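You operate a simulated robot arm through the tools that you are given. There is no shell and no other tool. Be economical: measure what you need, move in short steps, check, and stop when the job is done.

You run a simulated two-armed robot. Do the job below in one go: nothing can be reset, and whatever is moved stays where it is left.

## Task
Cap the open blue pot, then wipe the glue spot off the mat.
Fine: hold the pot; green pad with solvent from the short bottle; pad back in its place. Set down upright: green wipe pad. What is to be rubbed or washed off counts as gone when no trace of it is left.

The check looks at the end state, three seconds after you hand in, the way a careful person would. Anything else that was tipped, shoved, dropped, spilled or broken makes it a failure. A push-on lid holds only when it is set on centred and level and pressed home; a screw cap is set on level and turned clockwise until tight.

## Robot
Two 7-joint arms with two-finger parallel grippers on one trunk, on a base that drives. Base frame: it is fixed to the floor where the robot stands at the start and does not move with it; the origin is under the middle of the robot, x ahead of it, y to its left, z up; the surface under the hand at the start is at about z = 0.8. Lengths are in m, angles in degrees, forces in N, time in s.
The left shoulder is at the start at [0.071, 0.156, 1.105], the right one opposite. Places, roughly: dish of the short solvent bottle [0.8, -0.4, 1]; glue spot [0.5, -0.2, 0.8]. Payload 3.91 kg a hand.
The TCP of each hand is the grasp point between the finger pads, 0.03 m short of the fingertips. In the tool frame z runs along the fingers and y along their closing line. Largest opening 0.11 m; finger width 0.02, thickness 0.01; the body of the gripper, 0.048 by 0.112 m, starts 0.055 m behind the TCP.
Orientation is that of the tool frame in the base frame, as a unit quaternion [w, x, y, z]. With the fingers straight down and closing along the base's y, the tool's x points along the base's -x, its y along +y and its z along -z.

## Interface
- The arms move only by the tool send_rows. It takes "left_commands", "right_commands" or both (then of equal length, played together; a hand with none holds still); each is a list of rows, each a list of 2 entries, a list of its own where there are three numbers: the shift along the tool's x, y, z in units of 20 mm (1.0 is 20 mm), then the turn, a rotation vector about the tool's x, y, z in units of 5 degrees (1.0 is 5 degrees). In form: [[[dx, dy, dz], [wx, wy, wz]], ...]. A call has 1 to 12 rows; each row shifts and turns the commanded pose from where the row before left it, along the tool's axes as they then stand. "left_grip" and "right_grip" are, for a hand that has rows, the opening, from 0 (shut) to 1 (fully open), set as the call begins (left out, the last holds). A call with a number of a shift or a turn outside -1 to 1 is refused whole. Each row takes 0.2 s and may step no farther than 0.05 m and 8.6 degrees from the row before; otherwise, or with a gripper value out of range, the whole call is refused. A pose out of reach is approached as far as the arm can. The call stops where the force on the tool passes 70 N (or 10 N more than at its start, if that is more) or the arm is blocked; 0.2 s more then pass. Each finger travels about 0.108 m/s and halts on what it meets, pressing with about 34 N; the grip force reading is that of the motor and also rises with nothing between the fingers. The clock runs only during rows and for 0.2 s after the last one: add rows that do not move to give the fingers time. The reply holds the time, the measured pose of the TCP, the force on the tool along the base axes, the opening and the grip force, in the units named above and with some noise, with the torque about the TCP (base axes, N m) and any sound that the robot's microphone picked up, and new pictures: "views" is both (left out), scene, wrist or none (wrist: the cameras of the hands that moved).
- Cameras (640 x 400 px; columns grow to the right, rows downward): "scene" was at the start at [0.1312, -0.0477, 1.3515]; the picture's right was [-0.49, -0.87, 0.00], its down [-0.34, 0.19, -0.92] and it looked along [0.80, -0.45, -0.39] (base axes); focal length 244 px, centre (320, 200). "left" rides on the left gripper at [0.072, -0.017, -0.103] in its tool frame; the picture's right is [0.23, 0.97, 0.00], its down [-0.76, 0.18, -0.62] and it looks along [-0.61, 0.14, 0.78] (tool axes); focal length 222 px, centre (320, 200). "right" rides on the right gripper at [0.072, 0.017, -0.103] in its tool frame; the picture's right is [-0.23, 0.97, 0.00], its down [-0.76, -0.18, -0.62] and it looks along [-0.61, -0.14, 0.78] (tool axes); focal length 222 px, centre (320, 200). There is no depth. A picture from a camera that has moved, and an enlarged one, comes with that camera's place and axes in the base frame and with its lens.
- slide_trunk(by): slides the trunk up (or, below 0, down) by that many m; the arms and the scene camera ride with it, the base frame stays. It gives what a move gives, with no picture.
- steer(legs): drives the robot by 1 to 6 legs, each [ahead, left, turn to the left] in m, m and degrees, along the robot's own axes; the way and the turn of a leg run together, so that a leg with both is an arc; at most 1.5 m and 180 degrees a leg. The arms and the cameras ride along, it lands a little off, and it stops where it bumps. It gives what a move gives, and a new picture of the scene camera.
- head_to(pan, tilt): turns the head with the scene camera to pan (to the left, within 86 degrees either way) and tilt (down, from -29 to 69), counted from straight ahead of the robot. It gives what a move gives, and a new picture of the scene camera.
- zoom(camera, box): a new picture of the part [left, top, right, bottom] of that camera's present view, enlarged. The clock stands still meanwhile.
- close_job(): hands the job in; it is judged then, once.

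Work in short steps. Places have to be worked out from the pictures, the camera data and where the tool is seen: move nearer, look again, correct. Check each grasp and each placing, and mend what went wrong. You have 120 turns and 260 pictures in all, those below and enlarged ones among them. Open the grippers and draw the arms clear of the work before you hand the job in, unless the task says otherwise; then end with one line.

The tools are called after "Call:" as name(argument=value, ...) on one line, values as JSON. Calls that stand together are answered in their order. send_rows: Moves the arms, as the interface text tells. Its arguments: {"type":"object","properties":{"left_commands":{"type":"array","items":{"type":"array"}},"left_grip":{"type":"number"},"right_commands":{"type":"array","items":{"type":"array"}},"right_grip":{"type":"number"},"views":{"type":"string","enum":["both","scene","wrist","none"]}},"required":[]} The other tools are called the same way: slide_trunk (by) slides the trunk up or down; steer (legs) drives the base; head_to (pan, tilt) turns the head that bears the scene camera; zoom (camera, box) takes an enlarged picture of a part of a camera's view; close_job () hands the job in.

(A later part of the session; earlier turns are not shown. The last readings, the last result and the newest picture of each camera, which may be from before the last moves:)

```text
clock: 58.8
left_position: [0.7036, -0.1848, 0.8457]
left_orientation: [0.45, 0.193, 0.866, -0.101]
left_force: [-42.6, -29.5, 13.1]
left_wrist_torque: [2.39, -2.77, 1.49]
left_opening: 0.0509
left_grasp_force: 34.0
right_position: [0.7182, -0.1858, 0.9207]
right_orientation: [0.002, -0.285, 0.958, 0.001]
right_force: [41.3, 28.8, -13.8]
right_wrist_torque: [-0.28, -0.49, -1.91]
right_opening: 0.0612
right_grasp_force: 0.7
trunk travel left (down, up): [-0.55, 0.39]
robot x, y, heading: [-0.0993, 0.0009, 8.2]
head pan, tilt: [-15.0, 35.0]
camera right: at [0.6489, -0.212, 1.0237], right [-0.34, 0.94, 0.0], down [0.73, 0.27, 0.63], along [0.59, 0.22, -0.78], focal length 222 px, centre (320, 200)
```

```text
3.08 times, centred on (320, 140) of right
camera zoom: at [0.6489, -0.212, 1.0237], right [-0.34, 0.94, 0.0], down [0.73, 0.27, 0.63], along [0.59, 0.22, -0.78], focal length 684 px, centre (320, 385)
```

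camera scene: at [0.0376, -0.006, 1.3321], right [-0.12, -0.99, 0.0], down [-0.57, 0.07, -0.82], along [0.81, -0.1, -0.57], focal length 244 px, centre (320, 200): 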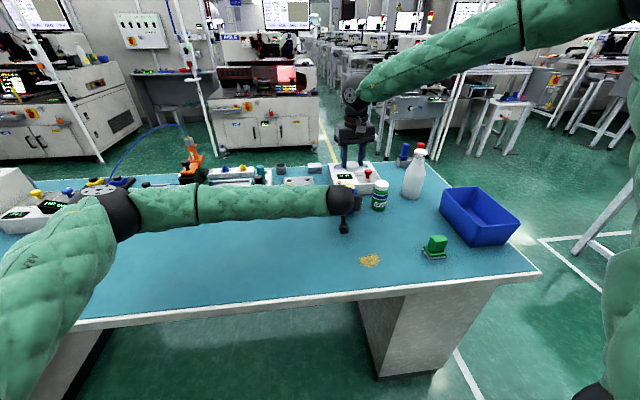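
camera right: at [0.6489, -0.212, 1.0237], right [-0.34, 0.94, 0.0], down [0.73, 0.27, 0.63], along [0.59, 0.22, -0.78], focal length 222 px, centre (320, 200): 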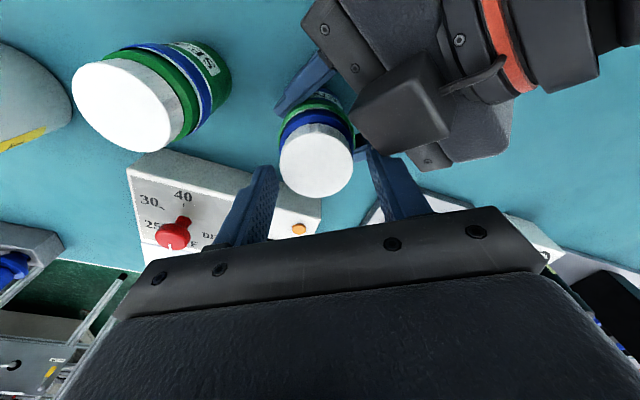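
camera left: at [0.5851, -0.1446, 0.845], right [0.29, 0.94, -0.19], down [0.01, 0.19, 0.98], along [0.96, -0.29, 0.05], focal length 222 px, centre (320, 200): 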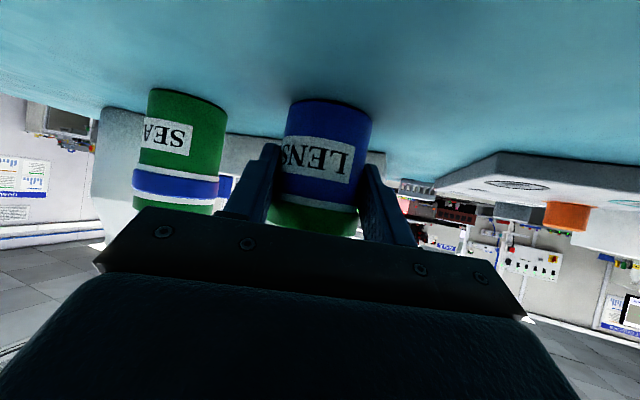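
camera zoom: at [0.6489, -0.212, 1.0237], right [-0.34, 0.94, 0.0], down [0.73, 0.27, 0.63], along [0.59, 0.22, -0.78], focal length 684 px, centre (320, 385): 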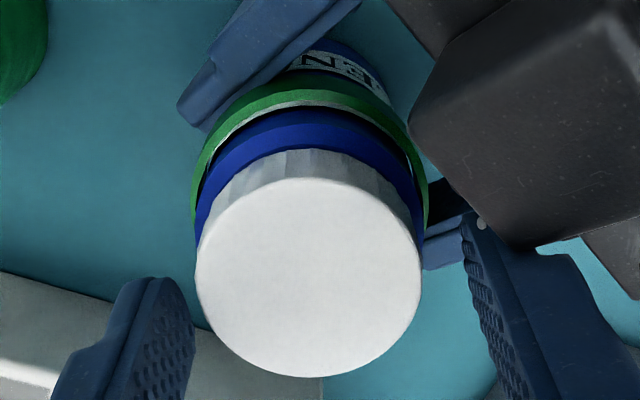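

The right finger touched the left gripper body at that angle. I rotate back 25° at once and recheck.

Call:
send_rows(right_commands=[[[0, 0, 0], [0, 0, 1]], [[0, 0, 0], [0, 0, 1]], [[0, 0, 0], [0, 0, 1]], [[0, 0, 0], [0, 0, 1]], [[0, 0, 0], [0, 0, 1]], [[0, 0, 0], [0, 0, 0]]], views="wrist")

Call:
zoom(camera="right", box=[240, 75, 400, 205])

```text
clock: 60.2
left_position: [0.7086, -0.18, 0.8459]
left_orientation: [0.45, 0.191, 0.866, -0.1]
left_force: [3.7, 4.5, 5.6]
left_wrist_torque: [0.19, -0.01, -0.05]
left_opening: 0.0507
left_grasp_force: 34.2
right_position: [0.7167, -0.1849, 0.9206]
right_orientation: [0.0, -0.071, 0.998, 0.001]
right_force: [0.3, 0.1, 0.2]
right_wrist_torque: [-0.01, -0.04, 0.01]
right_opening: 0.0605
right_grasp_force: 0.2
trunk travel left (down, up): [-0.55, 0.39]
robot x, y, heading: [-0.0981, -0.0015, 8.2]
head pan, tilt: [-15.0, 35.0]
camera right: at [0.6433, -0.1784, 1.0235], right [0.09, 1.0, 0.0], down [0.78, -0.07, 0.62], along [0.62, -0.05, -0.78], focal length 222 px, centre (320, 200)
```

right: 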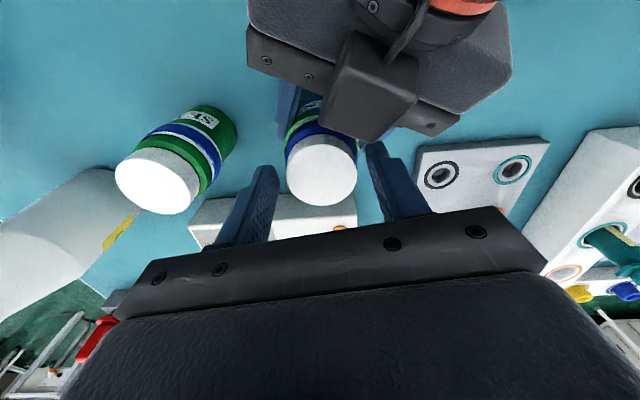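

```text
3.08 times, centred on (320, 140) of right
camera zoom: at [0.6433, -0.1784, 1.0235], right [0.09, 1.0, 0.0], down [0.78, -0.07, 0.62], along [0.62, -0.05, -0.78], focal length 684 px, centre (320, 385)
```

zoom: 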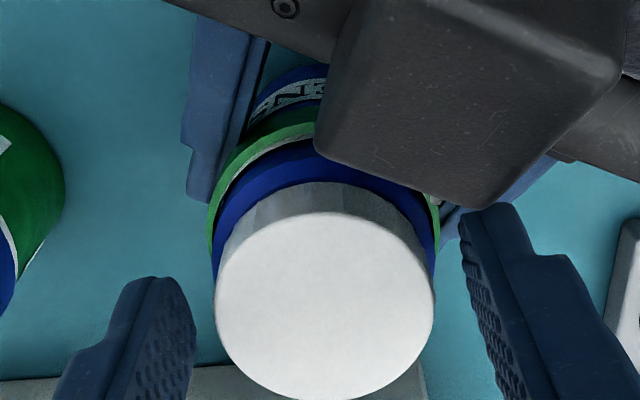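

Clear again; the lid is still level and on the neck. I grip it again and turn clockwise 70°, watching height and torque.

Call:
send_rows(right_commands=[[[-0.07, 0, 0], [0, 0, 0]], [[0, 0, 0], [0, 0, 0]], [[0, 0, 0], [0, 0, 0]]], right_grip=0, views="none")

Call:
send_rows(right_commands=[[[0, 0, 0.05], [0, 0, 1]], [[0, 0, 0], [0, 0, 1]], [[0, 0, 0], [0, 0, 1]], [[0, 0, 0], [0, 0, 1]], [[0, 0, 0], [0, 0, 1]], [[0, 0, 0], [0, 0, 1]], [[0, 0, 0], [0, 0, 1]]], views="none")

Call:
send_rows(right_commands=[[[0, 0, 0.03], [0, 0, 1]], [[0, 0, 0], [0, 0, 1]], [[0, 0, 0], [0, 0, 1]], [[0, 0, 0], [0, 0, 1]], [[0, 0, 0], [0, 0, 1]], [[0, 0, 0], [0, 0, 1]], [[0, 0, 0], [0, 0, 1]]], views="none")

```text
clock: 61.0
left_position: [0.7084, -0.1803, 0.8448]
left_orientation: [0.452, 0.19, 0.866, -0.099]
left_force: [22.8, 2.1, -0.3]
left_wrist_torque: [0.14, 0.76, 0.05]
left_opening: 0.0512
left_grasp_force: 33.7
right_position: [0.717, -0.1847, 0.9196]
right_orientation: [0.0, -0.072, 0.997, 0.001]
right_force: [-23.0, 0.9, 1.7]
right_wrist_torque: [0.11, 0.94, 0.02]
right_opening: 0.0432
right_grasp_force: 34.4
trunk travel left (down, up): [-0.55, 0.39]
robot x, y, heading: [-0.1004, 0.003, 8.2]
head pan, tilt: [-15.0, 35.0]
```

```text
clock: 62.6
left_position: [0.7058, -0.1811, 0.8457]
left_orientation: [0.45, 0.191, 0.866, -0.1]
left_force: [7.1, 3.3, 3.4]
left_wrist_torque: [0.22, -0.15, 0.17]
left_opening: 0.0507
left_grasp_force: 34.5
right_position: [0.7183, -0.1854, 0.9187]
right_orientation: [0.0, 0.233, 0.973, 0.002]
right_force: [-4.5, 1.1, 1.8]
right_wrist_torque: [-0.02, 0.12, 0.01]
right_opening: 0.0429
right_grasp_force: 34.5
trunk travel left (down, up): [-0.55, 0.39]
robot x, y, heading: [-0.1008, -0.0037, 8.0]
head pan, tilt: [-15.0, 35.0]
```

```text
clock: 64.2
left_position: [0.7067, -0.1826, 0.8455]
left_orientation: [0.45, 0.191, 0.867, -0.1]
left_force: [-15.3, -3.1, 5.1]
left_wrist_torque: [0.19, -0.79, -0.16]
left_opening: 0.0507
left_grasp_force: 34.4
right_position: [0.7182, -0.1865, 0.9192]
right_orientation: [0.0, 0.514, 0.858, 0.0]
right_force: [13.7, 4.8, 0.1]
right_wrist_torque: [0.08, -0.4, 0.0]
right_opening: 0.043
right_grasp_force: 34.6
trunk travel left (down, up): [-0.55, 0.39]
robot x, y, heading: [-0.0993, -0.0, 7.8]
head pan, tilt: [-15.0, 35.0]
```

No torque yet and the lid seems to be following down. I release, go back 70° and take another stroke.

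Call:
send_rows(right_commands=[[[0, 0, 0], [0, 0, 0]], [[0, 0, 0], [0, 0, 0]], [[0, 0, 0], [0, 0, -1]], [[0, 0, 0], [0, 0, -1]], [[0, 0, 0], [0, 0, -1]], [[0, 0, 0], [0, 0, -1]], [[0, 0, 0], [0, 0, -1]], [[0, 0, 0], [0, 0, -1]], [[0, 0, 0], [0, 0, -1]]], right_grip=0.5, views="none")

Call:
send_rows(right_commands=[[[0, 0, 0], [0, 0, -1]], [[0, 0, 0], [0, 0, -1]], [[0, 0, 0], [0, 0, -1]], [[0, 0, 0], [0, 0, -1]], [[0, 0, 0], [0, 0, -1]], [[0, 0, 0], [0, 0, -1]], [[0, 0, 0], [0, 0, -1]], [[0, 0, 0], [0, 0, 0]]], views="wrist")

Call:
zoom(camera="right", box=[240, 75, 400, 205])

Call:
zoom(camera="scene", box=[340, 170, 400, 210])

```text
clock: 66.2
left_position: [0.7073, -0.1813, 0.8449]
left_orientation: [0.451, 0.19, 0.867, -0.099]
left_force: [2.6, 2.9, 4.2]
left_wrist_torque: [0.05, -0.31, 0.14]
left_opening: 0.0512
left_grasp_force: 33.8
right_position: [0.7174, -0.1863, 0.9201]
right_orientation: [0.0, 0.232, 0.973, 0.001]
right_force: [1.1, -0.5, -0.5]
right_wrist_torque: [0.01, -0.01, -0.02]
right_opening: 0.0548
right_grasp_force: 0.1
trunk travel left (down, up): [-0.55, 0.39]
robot x, y, heading: [-0.0969, -0.0002, 8.0]
head pan, tilt: [-15.0, 35.0]
```

```text
clock: 68.0
left_position: [0.7071, -0.1801, 0.846]
left_orientation: [0.451, 0.19, 0.866, -0.099]
left_force: [0.7, 3.0, 3.3]
left_wrist_torque: [-0.01, -0.17, 0.07]
left_opening: 0.0511
left_grasp_force: 34.1
right_position: [0.7176, -0.1857, 0.9185]
right_orientation: [0.0, -0.071, 0.997, 0.0]
right_force: [0.6, 0.2, 0.1]
right_wrist_torque: [-0.01, -0.01, 0.0]
right_opening: 0.0552
right_grasp_force: 0.0
trunk travel left (down, up): [-0.55, 0.39]
robot x, y, heading: [-0.0993, 0.002, 8.0]
head pan, tilt: [-15.0, 35.0]
camera right: at [0.6447, -0.1785, 1.0224], right [0.09, 1.0, 0.0], down [0.78, -0.07, 0.62], along [0.62, -0.05, -0.78], focal length 222 px, centre (320, 200)
```

right: 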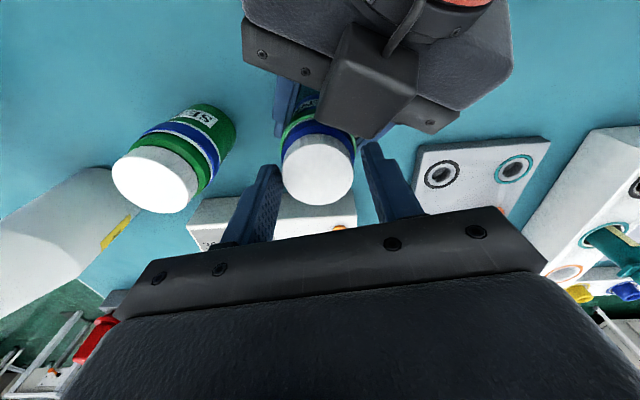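

```text
3.08 times, centred on (320, 140) of right
camera zoom: at [0.6447, -0.1785, 1.0224], right [0.09, 1.0, 0.0], down [0.78, -0.07, 0.62], along [0.62, -0.05, -0.78], focal length 684 px, centre (320, 385)
```

zoom: 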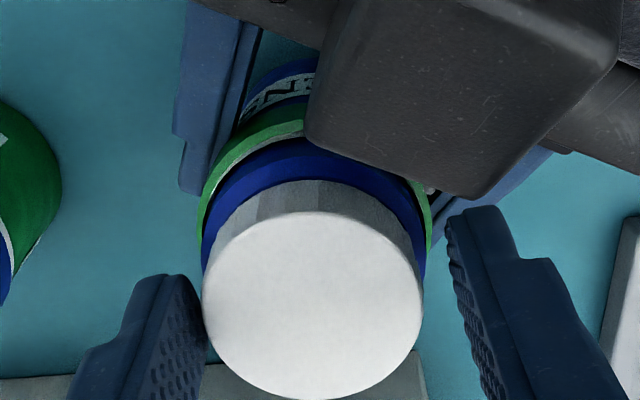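

```text
10.00 times, centred on (370, 190) of scene
camera zoom: at [0.0376, -0.0051, 1.3321], right [-0.12, -0.99, 0.0], down [-0.57, 0.07, -0.82], along [0.81, -0.1, -0.57], focal length 2443 px, centre (-180, 300)
```

zoom: 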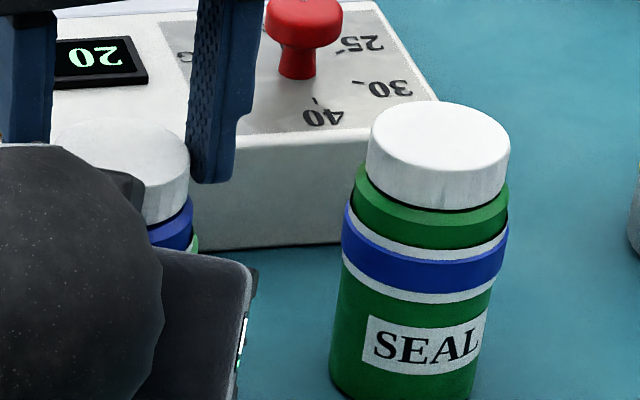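

Heights alone can't tell whether it is threaded, loose or seated. I grip again, recentred, and pull gently upward as a test.

Call:
send_rows(right_commands=[[[0, -0.1, 0], [0, 0, 0]], [[0, 0, 0], [0, 0, 0]]], views="none")

Call:
send_rows(right_commands=[[[0, 0, 0], [0, 0, 0]], [[0, 0, 0], [0, 0, 0]]], right_grip=0, views="none")

Call:
send_rows(right_commands=[[[0, 0, -0.1], [0, 0, 0]], [[0, 0, 0], [0, 0, 0]]], views="none")

```text
clock: 68.6
left_position: [0.7088, -0.1804, 0.8454]
left_orientation: [0.45, 0.19, 0.867, -0.099]
left_force: [0.9, 2.0, 3.1]
left_wrist_torque: [0.01, -0.16, 0.1]
left_opening: 0.0509
left_grasp_force: 33.9
right_position: [0.7168, -0.1879, 0.919]
right_orientation: [-0.001, -0.072, 0.997, 0.001]
right_force: [0.4, 0.0, 0.3]
right_wrist_torque: [0.01, -0.01, 0.01]
right_opening: 0.0549
right_grasp_force: 0.1
trunk travel left (down, up): [-0.55, 0.39]
robot x, y, heading: [-0.1023, 0.0008, 8.0]
head pan, tilt: [-15.0, 35.0]
```

```text
clock: 69.2
left_position: [0.7082, -0.1818, 0.8454]
left_orientation: [0.451, 0.189, 0.867, -0.099]
left_force: [-0.9, 3.8, 3.4]
left_wrist_torque: [-0.13, -0.1, 0.06]
left_opening: 0.0511
left_grasp_force: 34.0
right_position: [0.7182, -0.188, 0.9192]
right_orientation: [-0.001, -0.072, 0.997, 0.001]
right_force: [-0.1, -2.6, -0.1]
right_wrist_torque: [-0.05, -0.02, -0.02]
right_opening: 0.0432
right_grasp_force: 33.2
trunk travel left (down, up): [-0.55, 0.39]
robot x, y, heading: [-0.102, -0.0011, 8.0]
head pan, tilt: [-15.0, 35.0]
```

```text
clock: 69.8
left_position: [0.7073, -0.1822, 0.8467]
left_orientation: [0.451, 0.191, 0.866, -0.1]
left_force: [-2.8, -4.3, 9.6]
left_wrist_torque: [0.15, -0.23, -0.1]
left_opening: 0.0509
left_grasp_force: 34.0
right_position: [0.7175, -0.1889, 0.92]
right_orientation: [-0.001, -0.072, 0.997, 0.001]
right_force: [3.0, 4.0, -12.5]
right_wrist_torque: [0.13, -0.09, -0.01]
right_opening: 0.0434
right_grasp_force: 33.6
trunk travel left (down, up): [-0.55, 0.39]
robot x, y, heading: [-0.0992, 0.0002, 8.0]
head pan, tilt: [-15.0, 35.0]
```

The pull is resisted (−12 N), so the lid is engaged. I undo the pull and turn another clockwise stroke, watching for tightening.

Call:
send_rows(right_commands=[[[0, 0, 0.12], [0, 0, 0]], [[0, 0, 0], [0, 0, 1]], [[0, 0, 0], [0, 0, 1]], [[0, 0, 0], [0, 0, 1]], [[0, 0, 0], [0, 0, 1]], [[0, 0, 0], [0, 0, 1]], [[0, 0, 0], [0, 0, 1]], [[0, 0, 0], [0, 0, 1]]], views="none")

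Call:
send_rows(right_commands=[[[0, 0, 0], [0, 0, 1]], [[0, 0, 0], [0, 0, 1]], [[0, 0, 0], [0, 0, 1]], [[0, 0, 0], [0, 0, 1]], [[0, 0, 0], [0, 0, 1]], [[0, 0, 0], [0, 0, 1]], [[0, 0, 0], [0, 0, 1]]], views="none")

Call:
zoom(camera="right", box=[240, 75, 400, 205])

```text
clock: 71.6
left_position: [0.7081, -0.1817, 0.8462]
left_orientation: [0.451, 0.19, 0.866, -0.099]
left_force: [13.8, -16.6, 2.3]
left_wrist_torque: [0.72, 0.15, -0.04]
left_opening: 0.051
left_grasp_force: 34.1
right_position: [0.719, -0.1857, 0.92]
right_orientation: [-0.001, 0.232, 0.973, 0.001]
right_force: [-10.3, 19.6, 0.3]
right_wrist_torque: [0.67, 0.42, 0.05]
right_opening: 0.0436
right_grasp_force: 34.0
trunk travel left (down, up): [-0.55, 0.39]
robot x, y, heading: [-0.1009, -0.0009, 8.2]
head pan, tilt: [-15.0, 35.0]
```

```text
clock: 73.2
left_position: [0.7066, -0.1817, 0.8454]
left_orientation: [0.45, 0.192, 0.866, -0.101]
left_force: [-14.0, -14.7, 4.6]
left_wrist_torque: [0.62, -0.79, -1.22]
left_opening: 0.052
left_grasp_force: 34.0
right_position: [0.7198, -0.1855, 0.9198]
right_orientation: [0.0, 0.515, 0.857, 0.001]
right_force: [14.6, 19.5, 2.2]
right_wrist_torque: [0.74, -0.4, 1.02]
right_opening: 0.043
right_grasp_force: 34.1
trunk travel left (down, up): [-0.55, 0.39]
robot x, y, heading: [-0.1019, 0.0003, 8.2]
head pan, tilt: [-15.0, 35.0]
```

```text
3.08 times, centred on (320, 140) of right
camera zoom: at [0.7004, -0.1145, 1.0226], right [0.97, 0.26, 0.0], down [0.2, -0.76, 0.62], along [0.16, -0.6, -0.78], focal length 684 px, centre (320, 385)
```

zoom: 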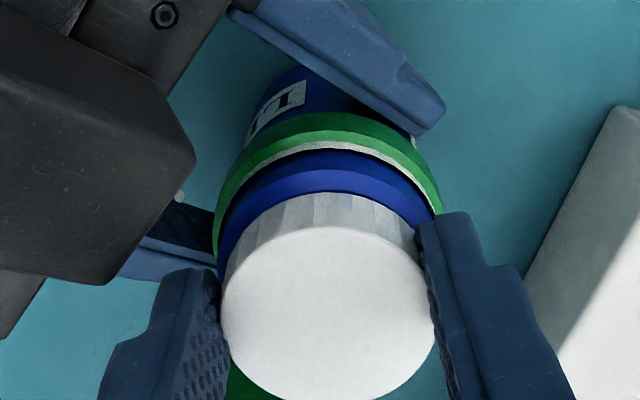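

A reaction torque of about 1 N·m has appeared: it is a screw cap and it is now tightening. I turn a further 10° to make sure it is tight.

Call:
send_rows(right_commands=[[[0, 0, 0], [0, 0, 1]], [[0, 0, 0], [0, 0, 0]]], views="none")

Call:
send_rows(right_commands=[[[0, 0, 0], [0, 0, 1]], [[0, 0, 0], [0, 0, 0]]], views="none")

```text
clock: 73.8
left_position: [0.7073, -0.1825, 0.8449]
left_orientation: [0.451, 0.191, 0.866, -0.1]
left_force: [-21.9, -17.2, 2.7]
left_wrist_torque: [0.56, -0.95, -1.09]
left_opening: 0.052
left_grasp_force: 33.8
right_position: [0.718, -0.1864, 0.9198]
right_orientation: [0.0, 0.551, 0.834, 0.001]
right_force: [21.4, 19.3, 3.7]
right_wrist_torque: [0.62, -0.73, 0.74]
right_opening: 0.0429
right_grasp_force: 34.0
trunk travel left (down, up): [-0.55, 0.39]
robot x, y, heading: [-0.0978, -0.0014, 8.0]
head pan, tilt: [-15.0, 35.0]
```

```text
clock: 74.4
left_position: [0.7073, -0.1817, 0.8451]
left_orientation: [0.451, 0.191, 0.866, -0.1]
left_force: [-30.5, -21.6, -0.3]
left_wrist_torque: [0.47, -0.95, -1.04]
left_opening: 0.0524
left_grasp_force: 34.2
right_position: [0.7183, -0.1867, 0.9196]
right_orientation: [0.0, 0.587, 0.81, 0.002]
right_force: [28.1, 20.1, 5.9]
right_wrist_torque: [0.65, -1.01, 0.64]
right_opening: 0.0426
right_grasp_force: 34.3
trunk travel left (down, up): [-0.55, 0.39]
robot x, y, heading: [-0.0984, -0.0006, 8.3]
head pan, tilt: [-15.0, 35.0]
```

Torque no longer rises; the cap has come up tight and the grip slips. I release the right hand and lift it clear.

Call:
send_rows(right_commands=[[[0, 0, 0], [0, 0, 0]], [[0, 0, 0], [0, 0, 0]], [[0, 0, 0], [0, 0, 0]]], right_grip=0.5, views="none")

Call:
send_rows(right_commands=[[[0, 0, -0.5], [0, 0, 0]], [[0, 0, -1], [0, 0, 0]], [[0, 0, -1], [0, 0, 0]], [[0, 0, -1], [0, 0, 0]], [[0, 0, -1], [0, 0, 0]], [[0, 0, -1], [0, 0, 0]]], views="both")

Call:
zoom(camera="right", box=[230, 60, 410, 180])

Call:
zoom(camera="scene", box=[330, 170, 400, 215])

```text
clock: 75.2
left_position: [0.7081, -0.1806, 0.8445]
left_orientation: [0.451, 0.189, 0.866, -0.098]
left_force: [-2.7, 1.5, 2.0]
left_wrist_torque: [0.04, -0.19, 0.02]
left_opening: 0.052
left_grasp_force: 34.0
right_position: [0.7174, -0.1878, 0.9181]
right_orientation: [-0.001, 0.587, 0.81, 0.0]
right_force: [1.4, 0.0, -1.2]
right_wrist_torque: [-0.02, -0.03, -0.03]
right_opening: 0.0561
right_grasp_force: 1.3
trunk travel left (down, up): [-0.55, 0.39]
robot x, y, heading: [-0.0998, -0.0004, 8.0]
head pan, tilt: [-15.0, 35.0]
```

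```text
clock: 76.6
left_position: [0.7069, -0.181, 0.8449]
left_orientation: [0.451, 0.19, 0.866, -0.099]
left_force: [0.4, -0.2, -2.2]
left_wrist_torque: [0.03, 0.02, 0.01]
left_opening: 0.0514
left_grasp_force: 34.1
right_position: [0.7177, -0.1871, 1.0273]
right_orientation: [-0.001, 0.587, 0.81, 0.001]
right_force: [-0.6, 0.2, 0.2]
right_wrist_torque: [-0.01, -0.03, 0.0]
right_opening: 0.0549
right_grasp_force: 0.1
trunk travel left (down, up): [-0.55, 0.39]
robot x, y, heading: [-0.1008, -0.0039, 8.2]
head pan, tilt: [-15.0, 35.0]
camera scene: at [0.0373, -0.0054, 1.3321], right [-0.12, -0.99, 0.0], down [-0.57, 0.07, -0.82], along [0.81, -0.1, -0.57], focal length 244 px, centre (320, 200)
camera right: at [0.7121, -0.113, 1.1309], right [1.0, 0.09, 0.0], down [0.07, -0.78, 0.62], along [0.05, -0.62, -0.78], focal length 222 px, centre (320, 200)
```

scene: 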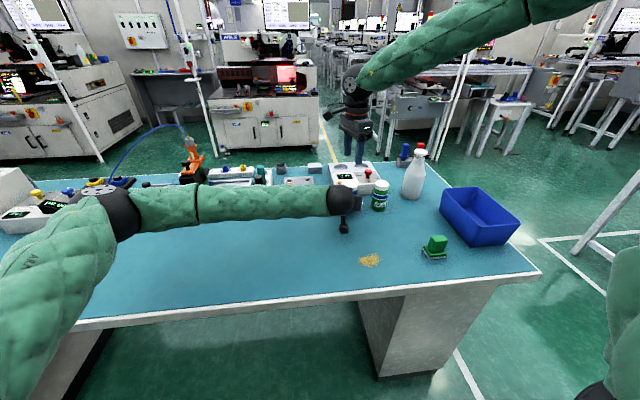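
right: 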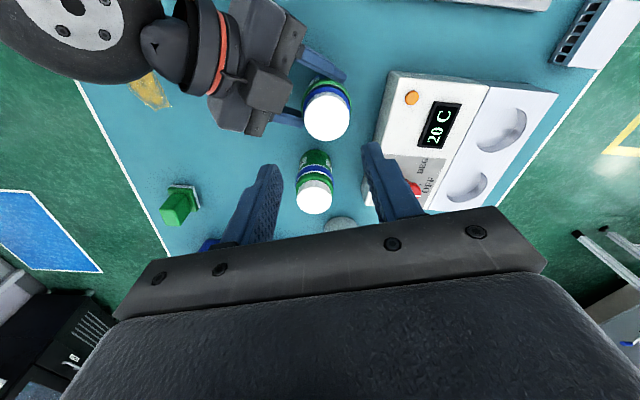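

```text
3.33 times, centred on (320, 120) of right
camera zoom: at [0.7121, -0.113, 1.1309], right [1.0, 0.09, 0.0], down [0.07, -0.78, 0.62], along [0.05, -0.62, -0.78], focal length 740 px, centre (320, 467)
```

zoom: 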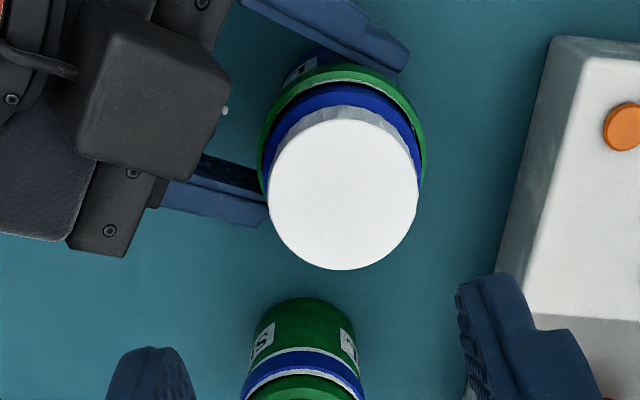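

```text
8.89 times, centred on (365, 192) of scene
camera zoom: at [0.0373, -0.0054, 1.3321], right [-0.12, -0.99, 0.0], down [-0.57, 0.07, -0.82], along [0.81, -0.1, -0.57], focal length 2172 px, centre (-80, 267)
```

zoom: 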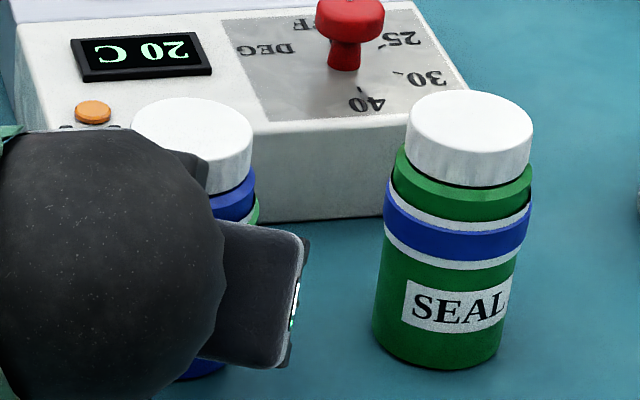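

The lid is level and centred, matching the SEAL pot. I open the left hand and back it straight out while the right hand rotates back higher up.

Call:
send_rows(left_commands=[[[0, 0, 0], [0, 0, 0]], [[0, 0, 0], [0, 0, 0]], [[0, 0, 0], [0, 0, 0]], [[0, 0, -0.5], [0, 0, 0]], [[0, 0, -0.7], [0, 0, 0]], [[0, 0, -1], [0, 0, 0]], [[0, 0, -1], [0, 0, 0]], [[0, 0, -1], [0, 0, 0]], [[0, 0, -1], [0, 0, 0]], [[0, 0, -1], [0, 0, 0]], [[0, 0, -1], [0, 0, 0]], [[0, 0, -1], [0, 0, 0]]], left_grip=0.8, right_commands=[[[0, 0, -1], [0, 0, 0]], [[0, 0, -1], [0, 0, 0]], [[0, 0, -1], [0, 0, 0]], [[0, 0, -1], [0, 0, -1]], [[0, 0, 0], [0, 0, -1]], [[0, 0, 0], [0, 0, -1]], [[0, 0, 0], [0, 0, -1]], [[0, 0, 0], [0, 0, -1]], [[0, 0, 0], [0, 0, -1]], [[0, 0, 0], [0, 0, -1]], [[0, 0, 0], [0, 0, -1]], [[0, 0, 0], [0, 0, -1]]], views="scene")

Call:
send_rows(left_commands=[[[-0.4, 0.6, -0.9], [0, 0, 0]], [[-0.4, 0.6, -0.9], [0, 0, 0]], [[-0.4, 0.6, -0.9], [0, 0, 0]], [[-0.4, 0.6, -0.9], [0, 0, 0]], [[-0.4, 0.6, -0.9], [0, 0, 0]], [[-0.4, 0.6, -0.9], [0, 0, 0]], [[-0.4, 0.6, -0.9], [0, 0, 0]], [[-0.4, 0.6, -0.9], [0, 0, 0]], [[-0.4, 0.6, -0.9], [0, 0, 0]], [[-0.4, 0.6, -0.9], [0, 0, 0]], [[0, 1, 0], [0, 0, 0]], [[0, 1, 0], [0, 0, 0]]], right_commands=[[[0, 0, 0], [0, 0, -1]], [[0, 0, 0], [0, 0, -1]], [[0, 0, 0], [0, 0, -1]], [[0, 0, 0], [0, 0, -1]], [[0, 0, 0], [0, 0, -1]], [[0, 0, 0], [0, 0, -1]], [[0, 0, 0], [0, 0, -1]], [[0.5, -1, 0], [0, 0, 0]], [[0.5, -1, 0], [0, 0, 0]], [[0.5, -1, 0], [0, 0, 0]], [[0.5, -1, 0], [0, 0, 0]], [[0.5, -1, 0], [0, 0, 0]]], views="both")

```text
clock: 79.2
left_position: [0.5821, -0.1255, 0.9397]
left_orientation: [0.451, 0.189, 0.867, -0.098]
left_force: [0.2, -0.4, 0.4]
left_wrist_torque: [0.0, 0.02, 0.01]
left_opening: 0.0879
left_grasp_force: 0.1
right_position: [0.7178, -0.188, 1.1099]
right_orientation: [0.0, 0.231, 0.973, 0.0]
right_force: [-0.2, -0.2, -0.2]
right_wrist_torque: [-0.02, 0.04, -0.02]
right_opening: 0.0551
right_grasp_force: 0.1
trunk travel left (down, up): [-0.55, 0.39]
robot x, y, heading: [-0.0984, 0.0021, 7.9]
head pan, tilt: [-15.0, 35.0]
camera scene: at [0.0374, -0.0052, 1.3321], right [-0.12, -0.99, 0.0], down [-0.57, 0.07, -0.82], along [0.81, -0.1, -0.57], focal length 244 px, centre (320, 200)
```

scene: 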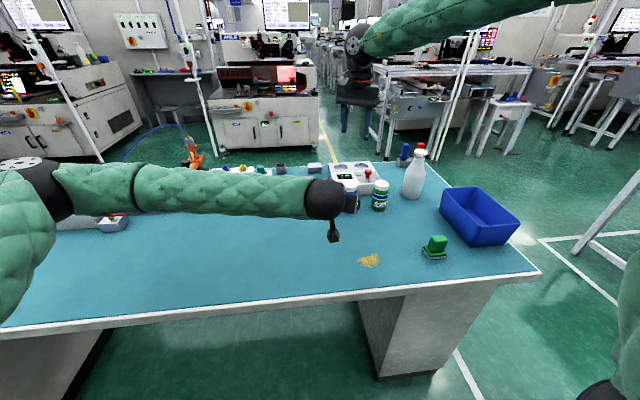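

```text
clock: 81.8
left_position: [0.5567, 0.064, 1.1054]
left_orientation: [0.451, 0.19, 0.866, -0.099]
left_force: [-0.2, -0.4, -0.3]
left_wrist_torque: [0.0, 0.0, -0.02]
left_opening: 0.088
left_grasp_force: 0.1
right_position: [0.6828, -0.2944, 1.1087]
right_orientation: [0.0, -0.072, 0.997, 0.001]
right_force: [0.3, 1.1, -0.2]
right_wrist_torque: [0.03, 0.01, 0.02]
right_opening: 0.0551
right_grasp_force: 0.0
trunk travel left (down, up): [-0.55, 0.39]
robot x, y, heading: [-0.0977, 0.0037, 8.4]
head pan, tilt: [-15.0, 35.0]
camera scene: at [0.0371, -0.0052, 1.3322], right [-0.12, -0.99, 0.0], down [-0.57, 0.07, -0.82], along [0.81, -0.1, -0.57], focal length 244 px, centre (320, 200)
camera right: at [0.6094, -0.2876, 1.2127], right [0.09, 1.0, 0.0], down [0.78, -0.07, 0.62], along [0.62, -0.05, -0.78], focal length 222 px, centre (320, 200)
camera left: at [0.4351, 0.1005, 1.1043], right [0.29, 0.94, -0.19], down [0.01, 0.19, 0.98], along [0.96, -0.29, 0.05], focal length 222 px, centre (320, 200)
```

scene: 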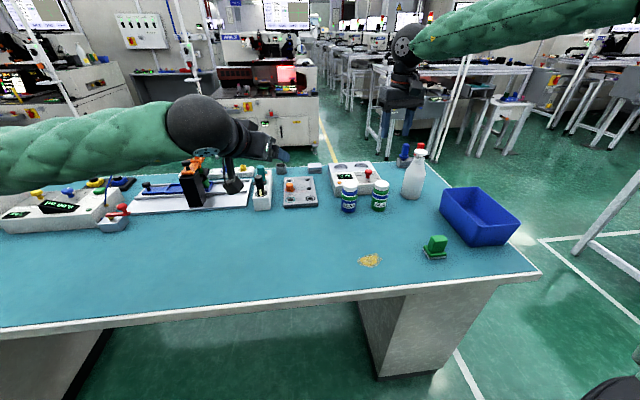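
right: 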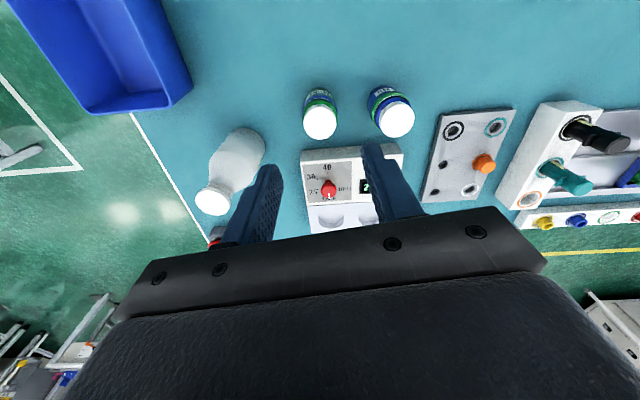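
left: 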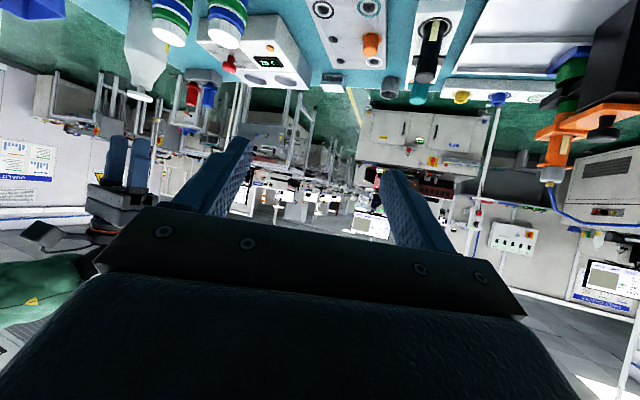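

Pot is capped. I zoom in on the pot, the pad and the glue spot.

Call:
zoom(camera="scene", box=[330, 170, 400, 215])

Call:
zoom(camera="scene", box=[405, 225, 465, 270])

Call:
zoom(camera="scene", box=[345, 240, 400, 280])

```text
8.89 times, centred on (365, 192) of scene
camera zoom: at [0.0371, -0.0052, 1.3322], right [-0.12, -0.99, 0.0], down [-0.57, 0.07, -0.82], along [0.81, -0.1, -0.57], focal length 2172 px, centre (-80, 267)
```

zoom: 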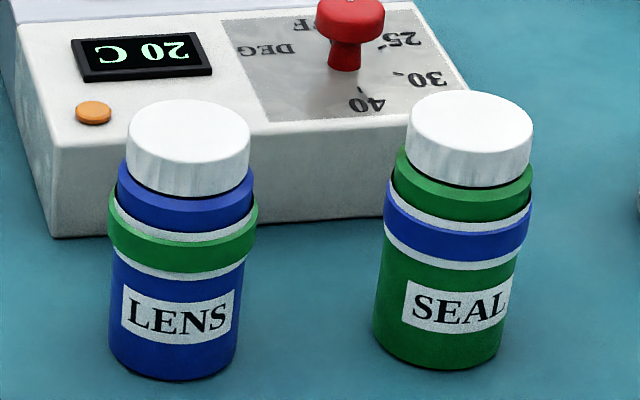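

```text
8.89 times, centred on (435, 248) of scene
camera zoom: at [0.0371, -0.0052, 1.3322], right [-0.12, -0.99, 0.0], down [-0.57, 0.07, -0.82], along [0.81, -0.1, -0.57], focal length 2172 px, centre (-702, -222)
```

zoom: 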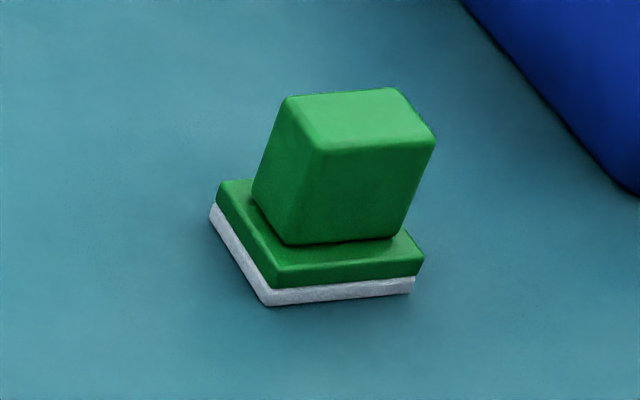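

```text
10.00 times, centred on (372, 260) of scene
camera zoom: at [0.0371, -0.0052, 1.3322], right [-0.12, -0.99, 0.0], down [-0.57, 0.07, -0.82], along [0.81, -0.1, -0.57], focal length 2443 px, centre (-205, -400)
```

zoom: 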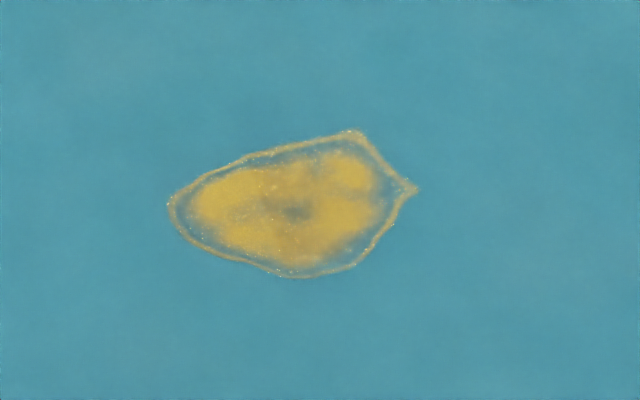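

The LENS cap matches the SEAL cap, and the pad is about 40×50 mm at [0.4855,-0.39] with a 24×35 mm handle, top near z 0.86. For bottle reach I drive forward 5 cm and turn back to heading 0.

Call:
steer(legs=[[0.05, 0, -8]])

Call:
zoom(camera="right", box=[0, 0, 640, 400])

```text
clock: 82.8
left_position: [0.6108, -0.0238, 1.1034]
left_orientation: [0.443, 0.249, 0.851, -0.13]
left_force: [0.3, -0.1, 0.3]
left_wrist_torque: [0.0, -0.02, 0.01]
left_opening: 0.0881
left_grasp_force: 0.0
right_position: [0.6859, -0.3967, 1.1064]
right_orientation: [-0.002, -0.002, 1.0, 0.001]
right_force: [-0.4, -0.6, -1.2]
right_wrist_torque: [0.0, 0.03, 0.02]
right_opening: 0.055
right_grasp_force: 0.0
trunk travel left (down, up): [-0.55, 0.39]
robot x, y, heading: [-0.0501, 0.0016, 0.2]
head pan, tilt: [-15.0, 35.0]
camera scene: at [0.0869, -0.0221, 1.3319], right [-0.25, -0.97, 0.0], down [-0.56, 0.15, -0.82], along [0.79, -0.21, -0.57], focal length 244 px, centre (320, 200)
```

scene: 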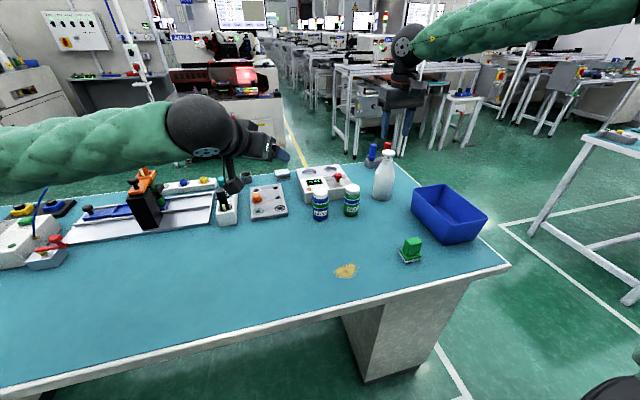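

```text
1.00 times, centred on (320, 200) of right (not enlarged: the box is as wide or as high as the picture)
camera zoom: at [0.6147, -0.3798, 1.2108], right [0.22, 0.97, 0.0], down [0.76, -0.18, 0.62], along [0.61, -0.14, -0.78], focal length 222 px, centre (320, 200)
```

zoom: 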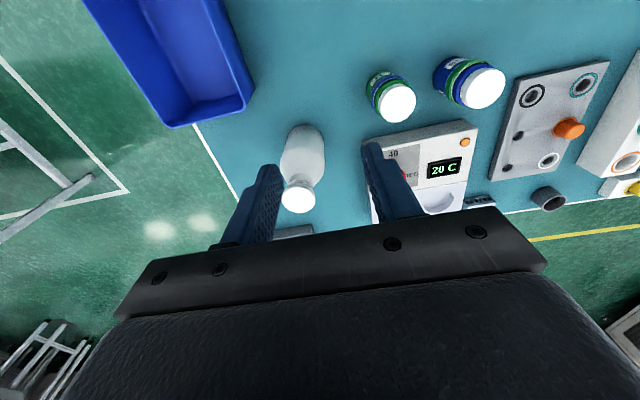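

Bottle dish is at about [0.772,-0.443,1.0]. I move the right hand over the pad and raise the left hand out of the way.

Call:
send_rows(right_commands=[[[0.918, 0.036, 0.71], [0, 0, 0]], [[0.918, 0.036, 0.71], [0, 0, 0]], [[0.918, 0.036, 0.71], [0, 0, 0]], [[0.918, 0.036, 0.71], [0, 0, 0]], [[0.918, 0.036, 0.71], [0, 0, 0]], [[0.918, 0.036, 0.71], [0, 0, 0]], [[0.918, 0.036, 0.71], [0, 0, 0]], [[0.918, 0.036, 0.71], [0, 0, 0]], [[0.918, 0.036, 0.71], [0, 0, 0]], [[0.918, 0.036, 0.71], [0, 0, 0]], [[0.918, 0.036, 0.71], [0, 0, 0]], [[0, 0, 0], [0, 0, 0]]], left_commands=[[[-0.6, 0.6, -0.6], [0, 0, 0]], [[-0.6, 0.6, -0.6], [0, 0, 0]], [[-0.6, 0.6, -0.6], [0, 0, 0]], [[-0.6, 0.6, -0.6], [0, 0, 0]], [[-0.6, 0.6, -0.6], [0, 0, 0]], [[-0.6, 0.6, -0.6], [0, 0, 0]], [[-0.6, 0.6, -0.6], [0, 0, 0]], [[-0.6, 0.6, -0.6], [0, 0, 0]], [[-0.6, 0.6, -0.6], [0, 0, 0]], [[-0.6, 0.6, -0.6], [0, 0, 0]], [[-0.6, 0.6, -0.6], [0, 0, 0]], [[0, 0, 0], [0, 0, 0]]], right_grip=0.7, views="none")

Call:
zoom(camera="right", box=[220, 60, 420, 220])

Call:
zoom(camera="scene", box=[320, 170, 520, 295])

```text
clock: 85.5
left_position: [0.6547, 0.1038, 1.2884]
left_orientation: [0.444, 0.249, 0.851, -0.13]
left_force: [-0.4, 0.4, 0.2]
left_wrist_torque: [-0.02, -0.01, 0.03]
left_opening: 0.0879
left_grasp_force: 0.0
right_position: [0.4842, -0.3892, 0.9505]
right_orientation: [-0.002, -0.002, 1.0, 0.0]
right_force: [0.1, 0.7, 0.4]
right_wrist_torque: [-0.02, 0.0, 0.0]
right_opening: 0.0769
right_grasp_force: 0.1
trunk travel left (down, up): [-0.55, 0.39]
robot x, y, heading: [-0.0489, 0.0051, 0.3]
head pan, tilt: [-15.0, 35.0]
```

```text
2.50 times, centred on (320, 140) of right
camera zoom: at [0.4123, -0.3722, 1.0537], right [0.22, 0.97, 0.0], down [0.76, -0.17, 0.62], along [0.61, -0.14, -0.78], focal length 555 px, centre (320, 350)
```

zoom: 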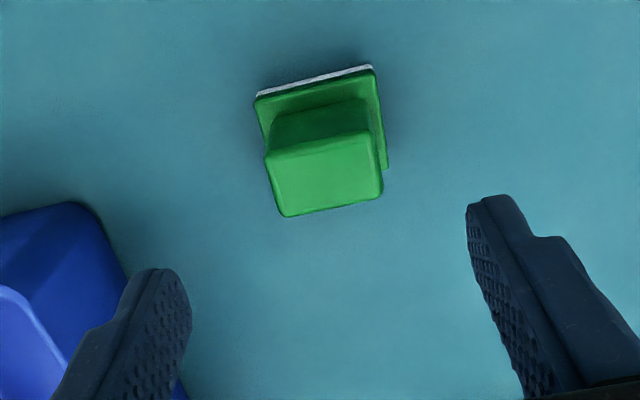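

```text
3.20 times, centred on (420, 232) of scene
camera zoom: at [0.086, -0.0202, 1.3321], right [-0.25, -0.97, 0.0], down [-0.56, 0.15, -0.82], along [0.79, -0.21, -0.57], focal length 782 px, centre (0, 96)
```

zoom: 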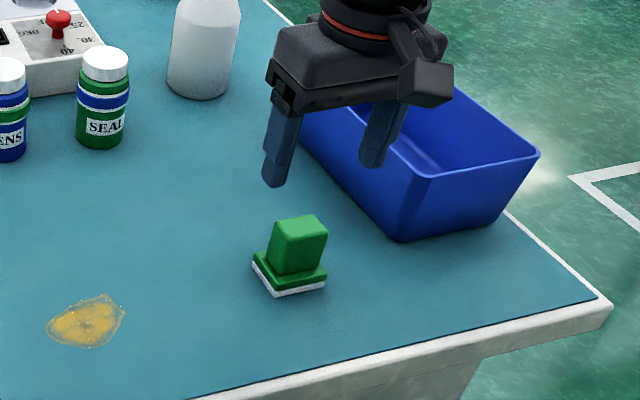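

The handle centre is within 2 mm of the TCP. I descend to z≈0.857 and grip the handle.

Call:
send_rows(right_commands=[[[0, 0.05, 0.93], [0, 0, 0]], [[0, 0, 0.93], [0, 0, 0]], [[0, 0, 0.93], [0, 0, 0]], [[0, 0, 0.93], [0, 0, 0]], [[0, 0, 0.93], [0, 0, 0]], [[0, 0, 0], [0, 0, 0]]], views="none")

Call:
zoom(camera="right", box=[220, 80, 420, 240])

Call:
zoom(camera="scene", box=[350, 200, 490, 290])

```text
clock: 86.8
left_position: [0.6526, 0.1033, 1.2886]
left_orientation: [0.443, 0.249, 0.852, -0.13]
left_force: [0.2, -0.8, -0.2]
left_wrist_torque: [-0.02, 0.05, 0.0]
left_opening: 0.088
left_grasp_force: 0.1
right_position: [0.4798, -0.3876, 0.8599]
right_orientation: [-0.001, -0.003, 1.0, 0.001]
right_force: [0.1, -1.1, -0.7]
right_wrist_torque: [0.05, -0.02, 0.01]
right_opening: 0.0769
right_grasp_force: 0.0
trunk travel left (down, up): [-0.55, 0.39]
robot x, y, heading: [-0.0501, 0.0038, 0.4]
head pan, tilt: [-15.0, 35.0]
```

```text
2.50 times, centred on (320, 160) of right
camera zoom: at [0.4091, -0.3717, 0.9627], right [0.22, 0.97, 0.0], down [0.76, -0.17, 0.62], along [0.61, -0.14, -0.78], focal length 555 px, centre (320, 300)
```

zoom: 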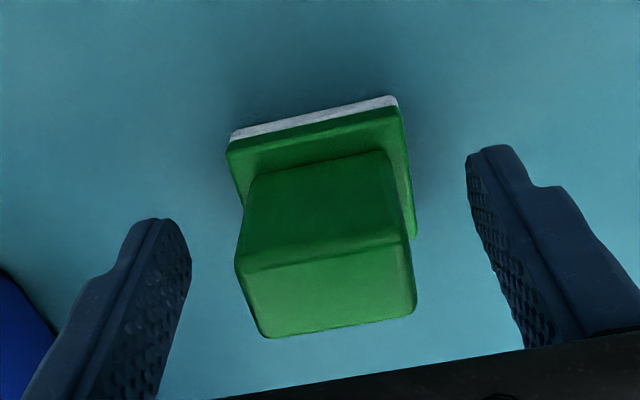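

```text
4.44 times, centred on (420, 245) of scene
camera zoom: at [0.0853, -0.0207, 1.3322], right [-0.25, -0.97, 0.0], down [-0.55, 0.15, -0.82], along [0.79, -0.21, -0.57], focal length 1086 px, centre (-124, 0)
```

zoom: 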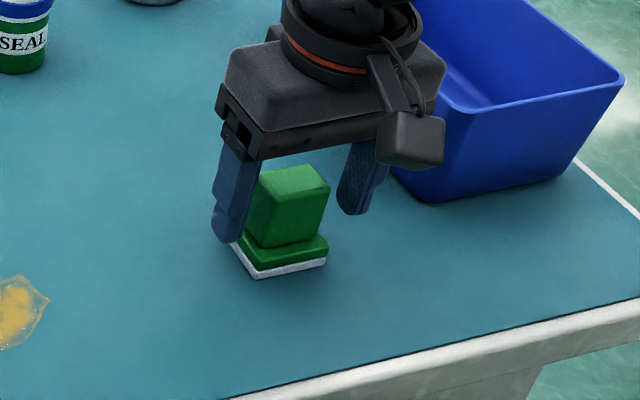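

The descent drifted 4 mm in x; I correct it and close on the handle.

Call:
send_rows(right_commands=[[[-0.2, 0.02, 0.1], [0, 0, 0]], [[0, 0, 0], [0, 0, 0]]], views="none")

Call:
send_rows(right_commands=[[[0, 0, 0], [0, 0, 0]], [[0, 0, 0], [0, 0, 0]], [[0, 0, 0], [0, 0, 0]]], right_grip=0, views="none")

Call:
zoom(camera="right", box=[220, 80, 420, 240])

Call:
zoom(camera="scene", box=[350, 200, 490, 290])

```text
clock: 87.5
left_position: [0.6529, 0.1034, 1.2884]
left_orientation: [0.443, 0.25, 0.851, -0.13]
left_force: [0.4, 0.4, -0.3]
left_wrist_torque: [0.01, -0.02, 0.01]
left_opening: 0.088
left_grasp_force: 0.0
right_position: [0.4855, -0.389, 0.8589]
right_orientation: [0.0, -0.002, 1.0, 0.001]
right_force: [0.5, 0.9, -0.4]
right_wrist_torque: [-0.02, 0.01, -0.02]
right_opening: 0.0767
right_grasp_force: 0.1
trunk travel left (down, up): [-0.55, 0.39]
robot x, y, heading: [-0.051, 0.0047, 0.3]
head pan, tilt: [-15.0, 35.0]
```

```text
clock: 88.2
left_position: [0.6536, 0.1031, 1.289]
left_orientation: [0.443, 0.249, 0.852, -0.129]
left_force: [0.8, -0.4, -1.1]
left_wrist_torque: [-0.02, -0.03, -0.04]
left_opening: 0.088
left_grasp_force: 0.0
right_position: [0.4869, -0.3876, 0.8576]
right_orientation: [0.0, -0.003, 1.0, 0.001]
right_force: [-0.9, 0.4, -1.2]
right_wrist_torque: [-0.01, 0.03, -0.01]
right_opening: 0.0391
right_grasp_force: 33.9
trunk travel left (down, up): [-0.55, 0.39]
robot x, y, heading: [-0.0504, 0.0068, 0.5]
head pan, tilt: [-15.0, 35.0]
```

```text
2.50 times, centred on (320, 160) of right
camera zoom: at [0.415, -0.3713, 0.9613], right [0.22, 0.97, 0.0], down [0.76, -0.17, 0.62], along [0.61, -0.14, -0.78], focal length 555 px, centre (320, 300)
```

zoom: 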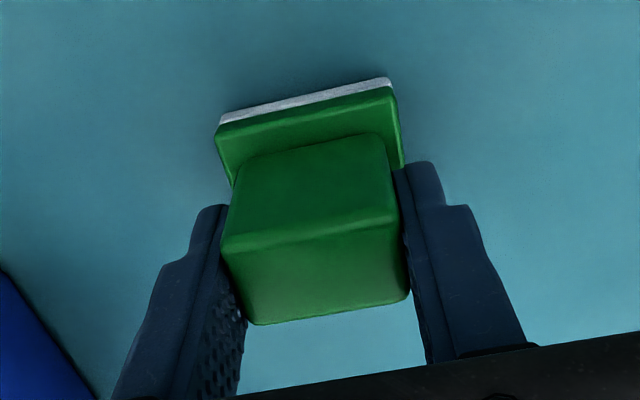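

```text
4.44 times, centred on (420, 245) of scene
camera zoom: at [0.0856, -0.0207, 1.3321], right [-0.25, -0.97, 0.0], down [-0.56, 0.15, -0.82], along [0.79, -0.21, -0.57], focal length 1086 px, centre (-124, 0)
```

zoom: 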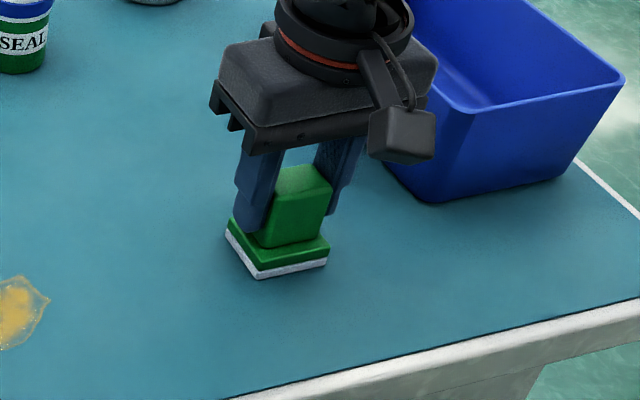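

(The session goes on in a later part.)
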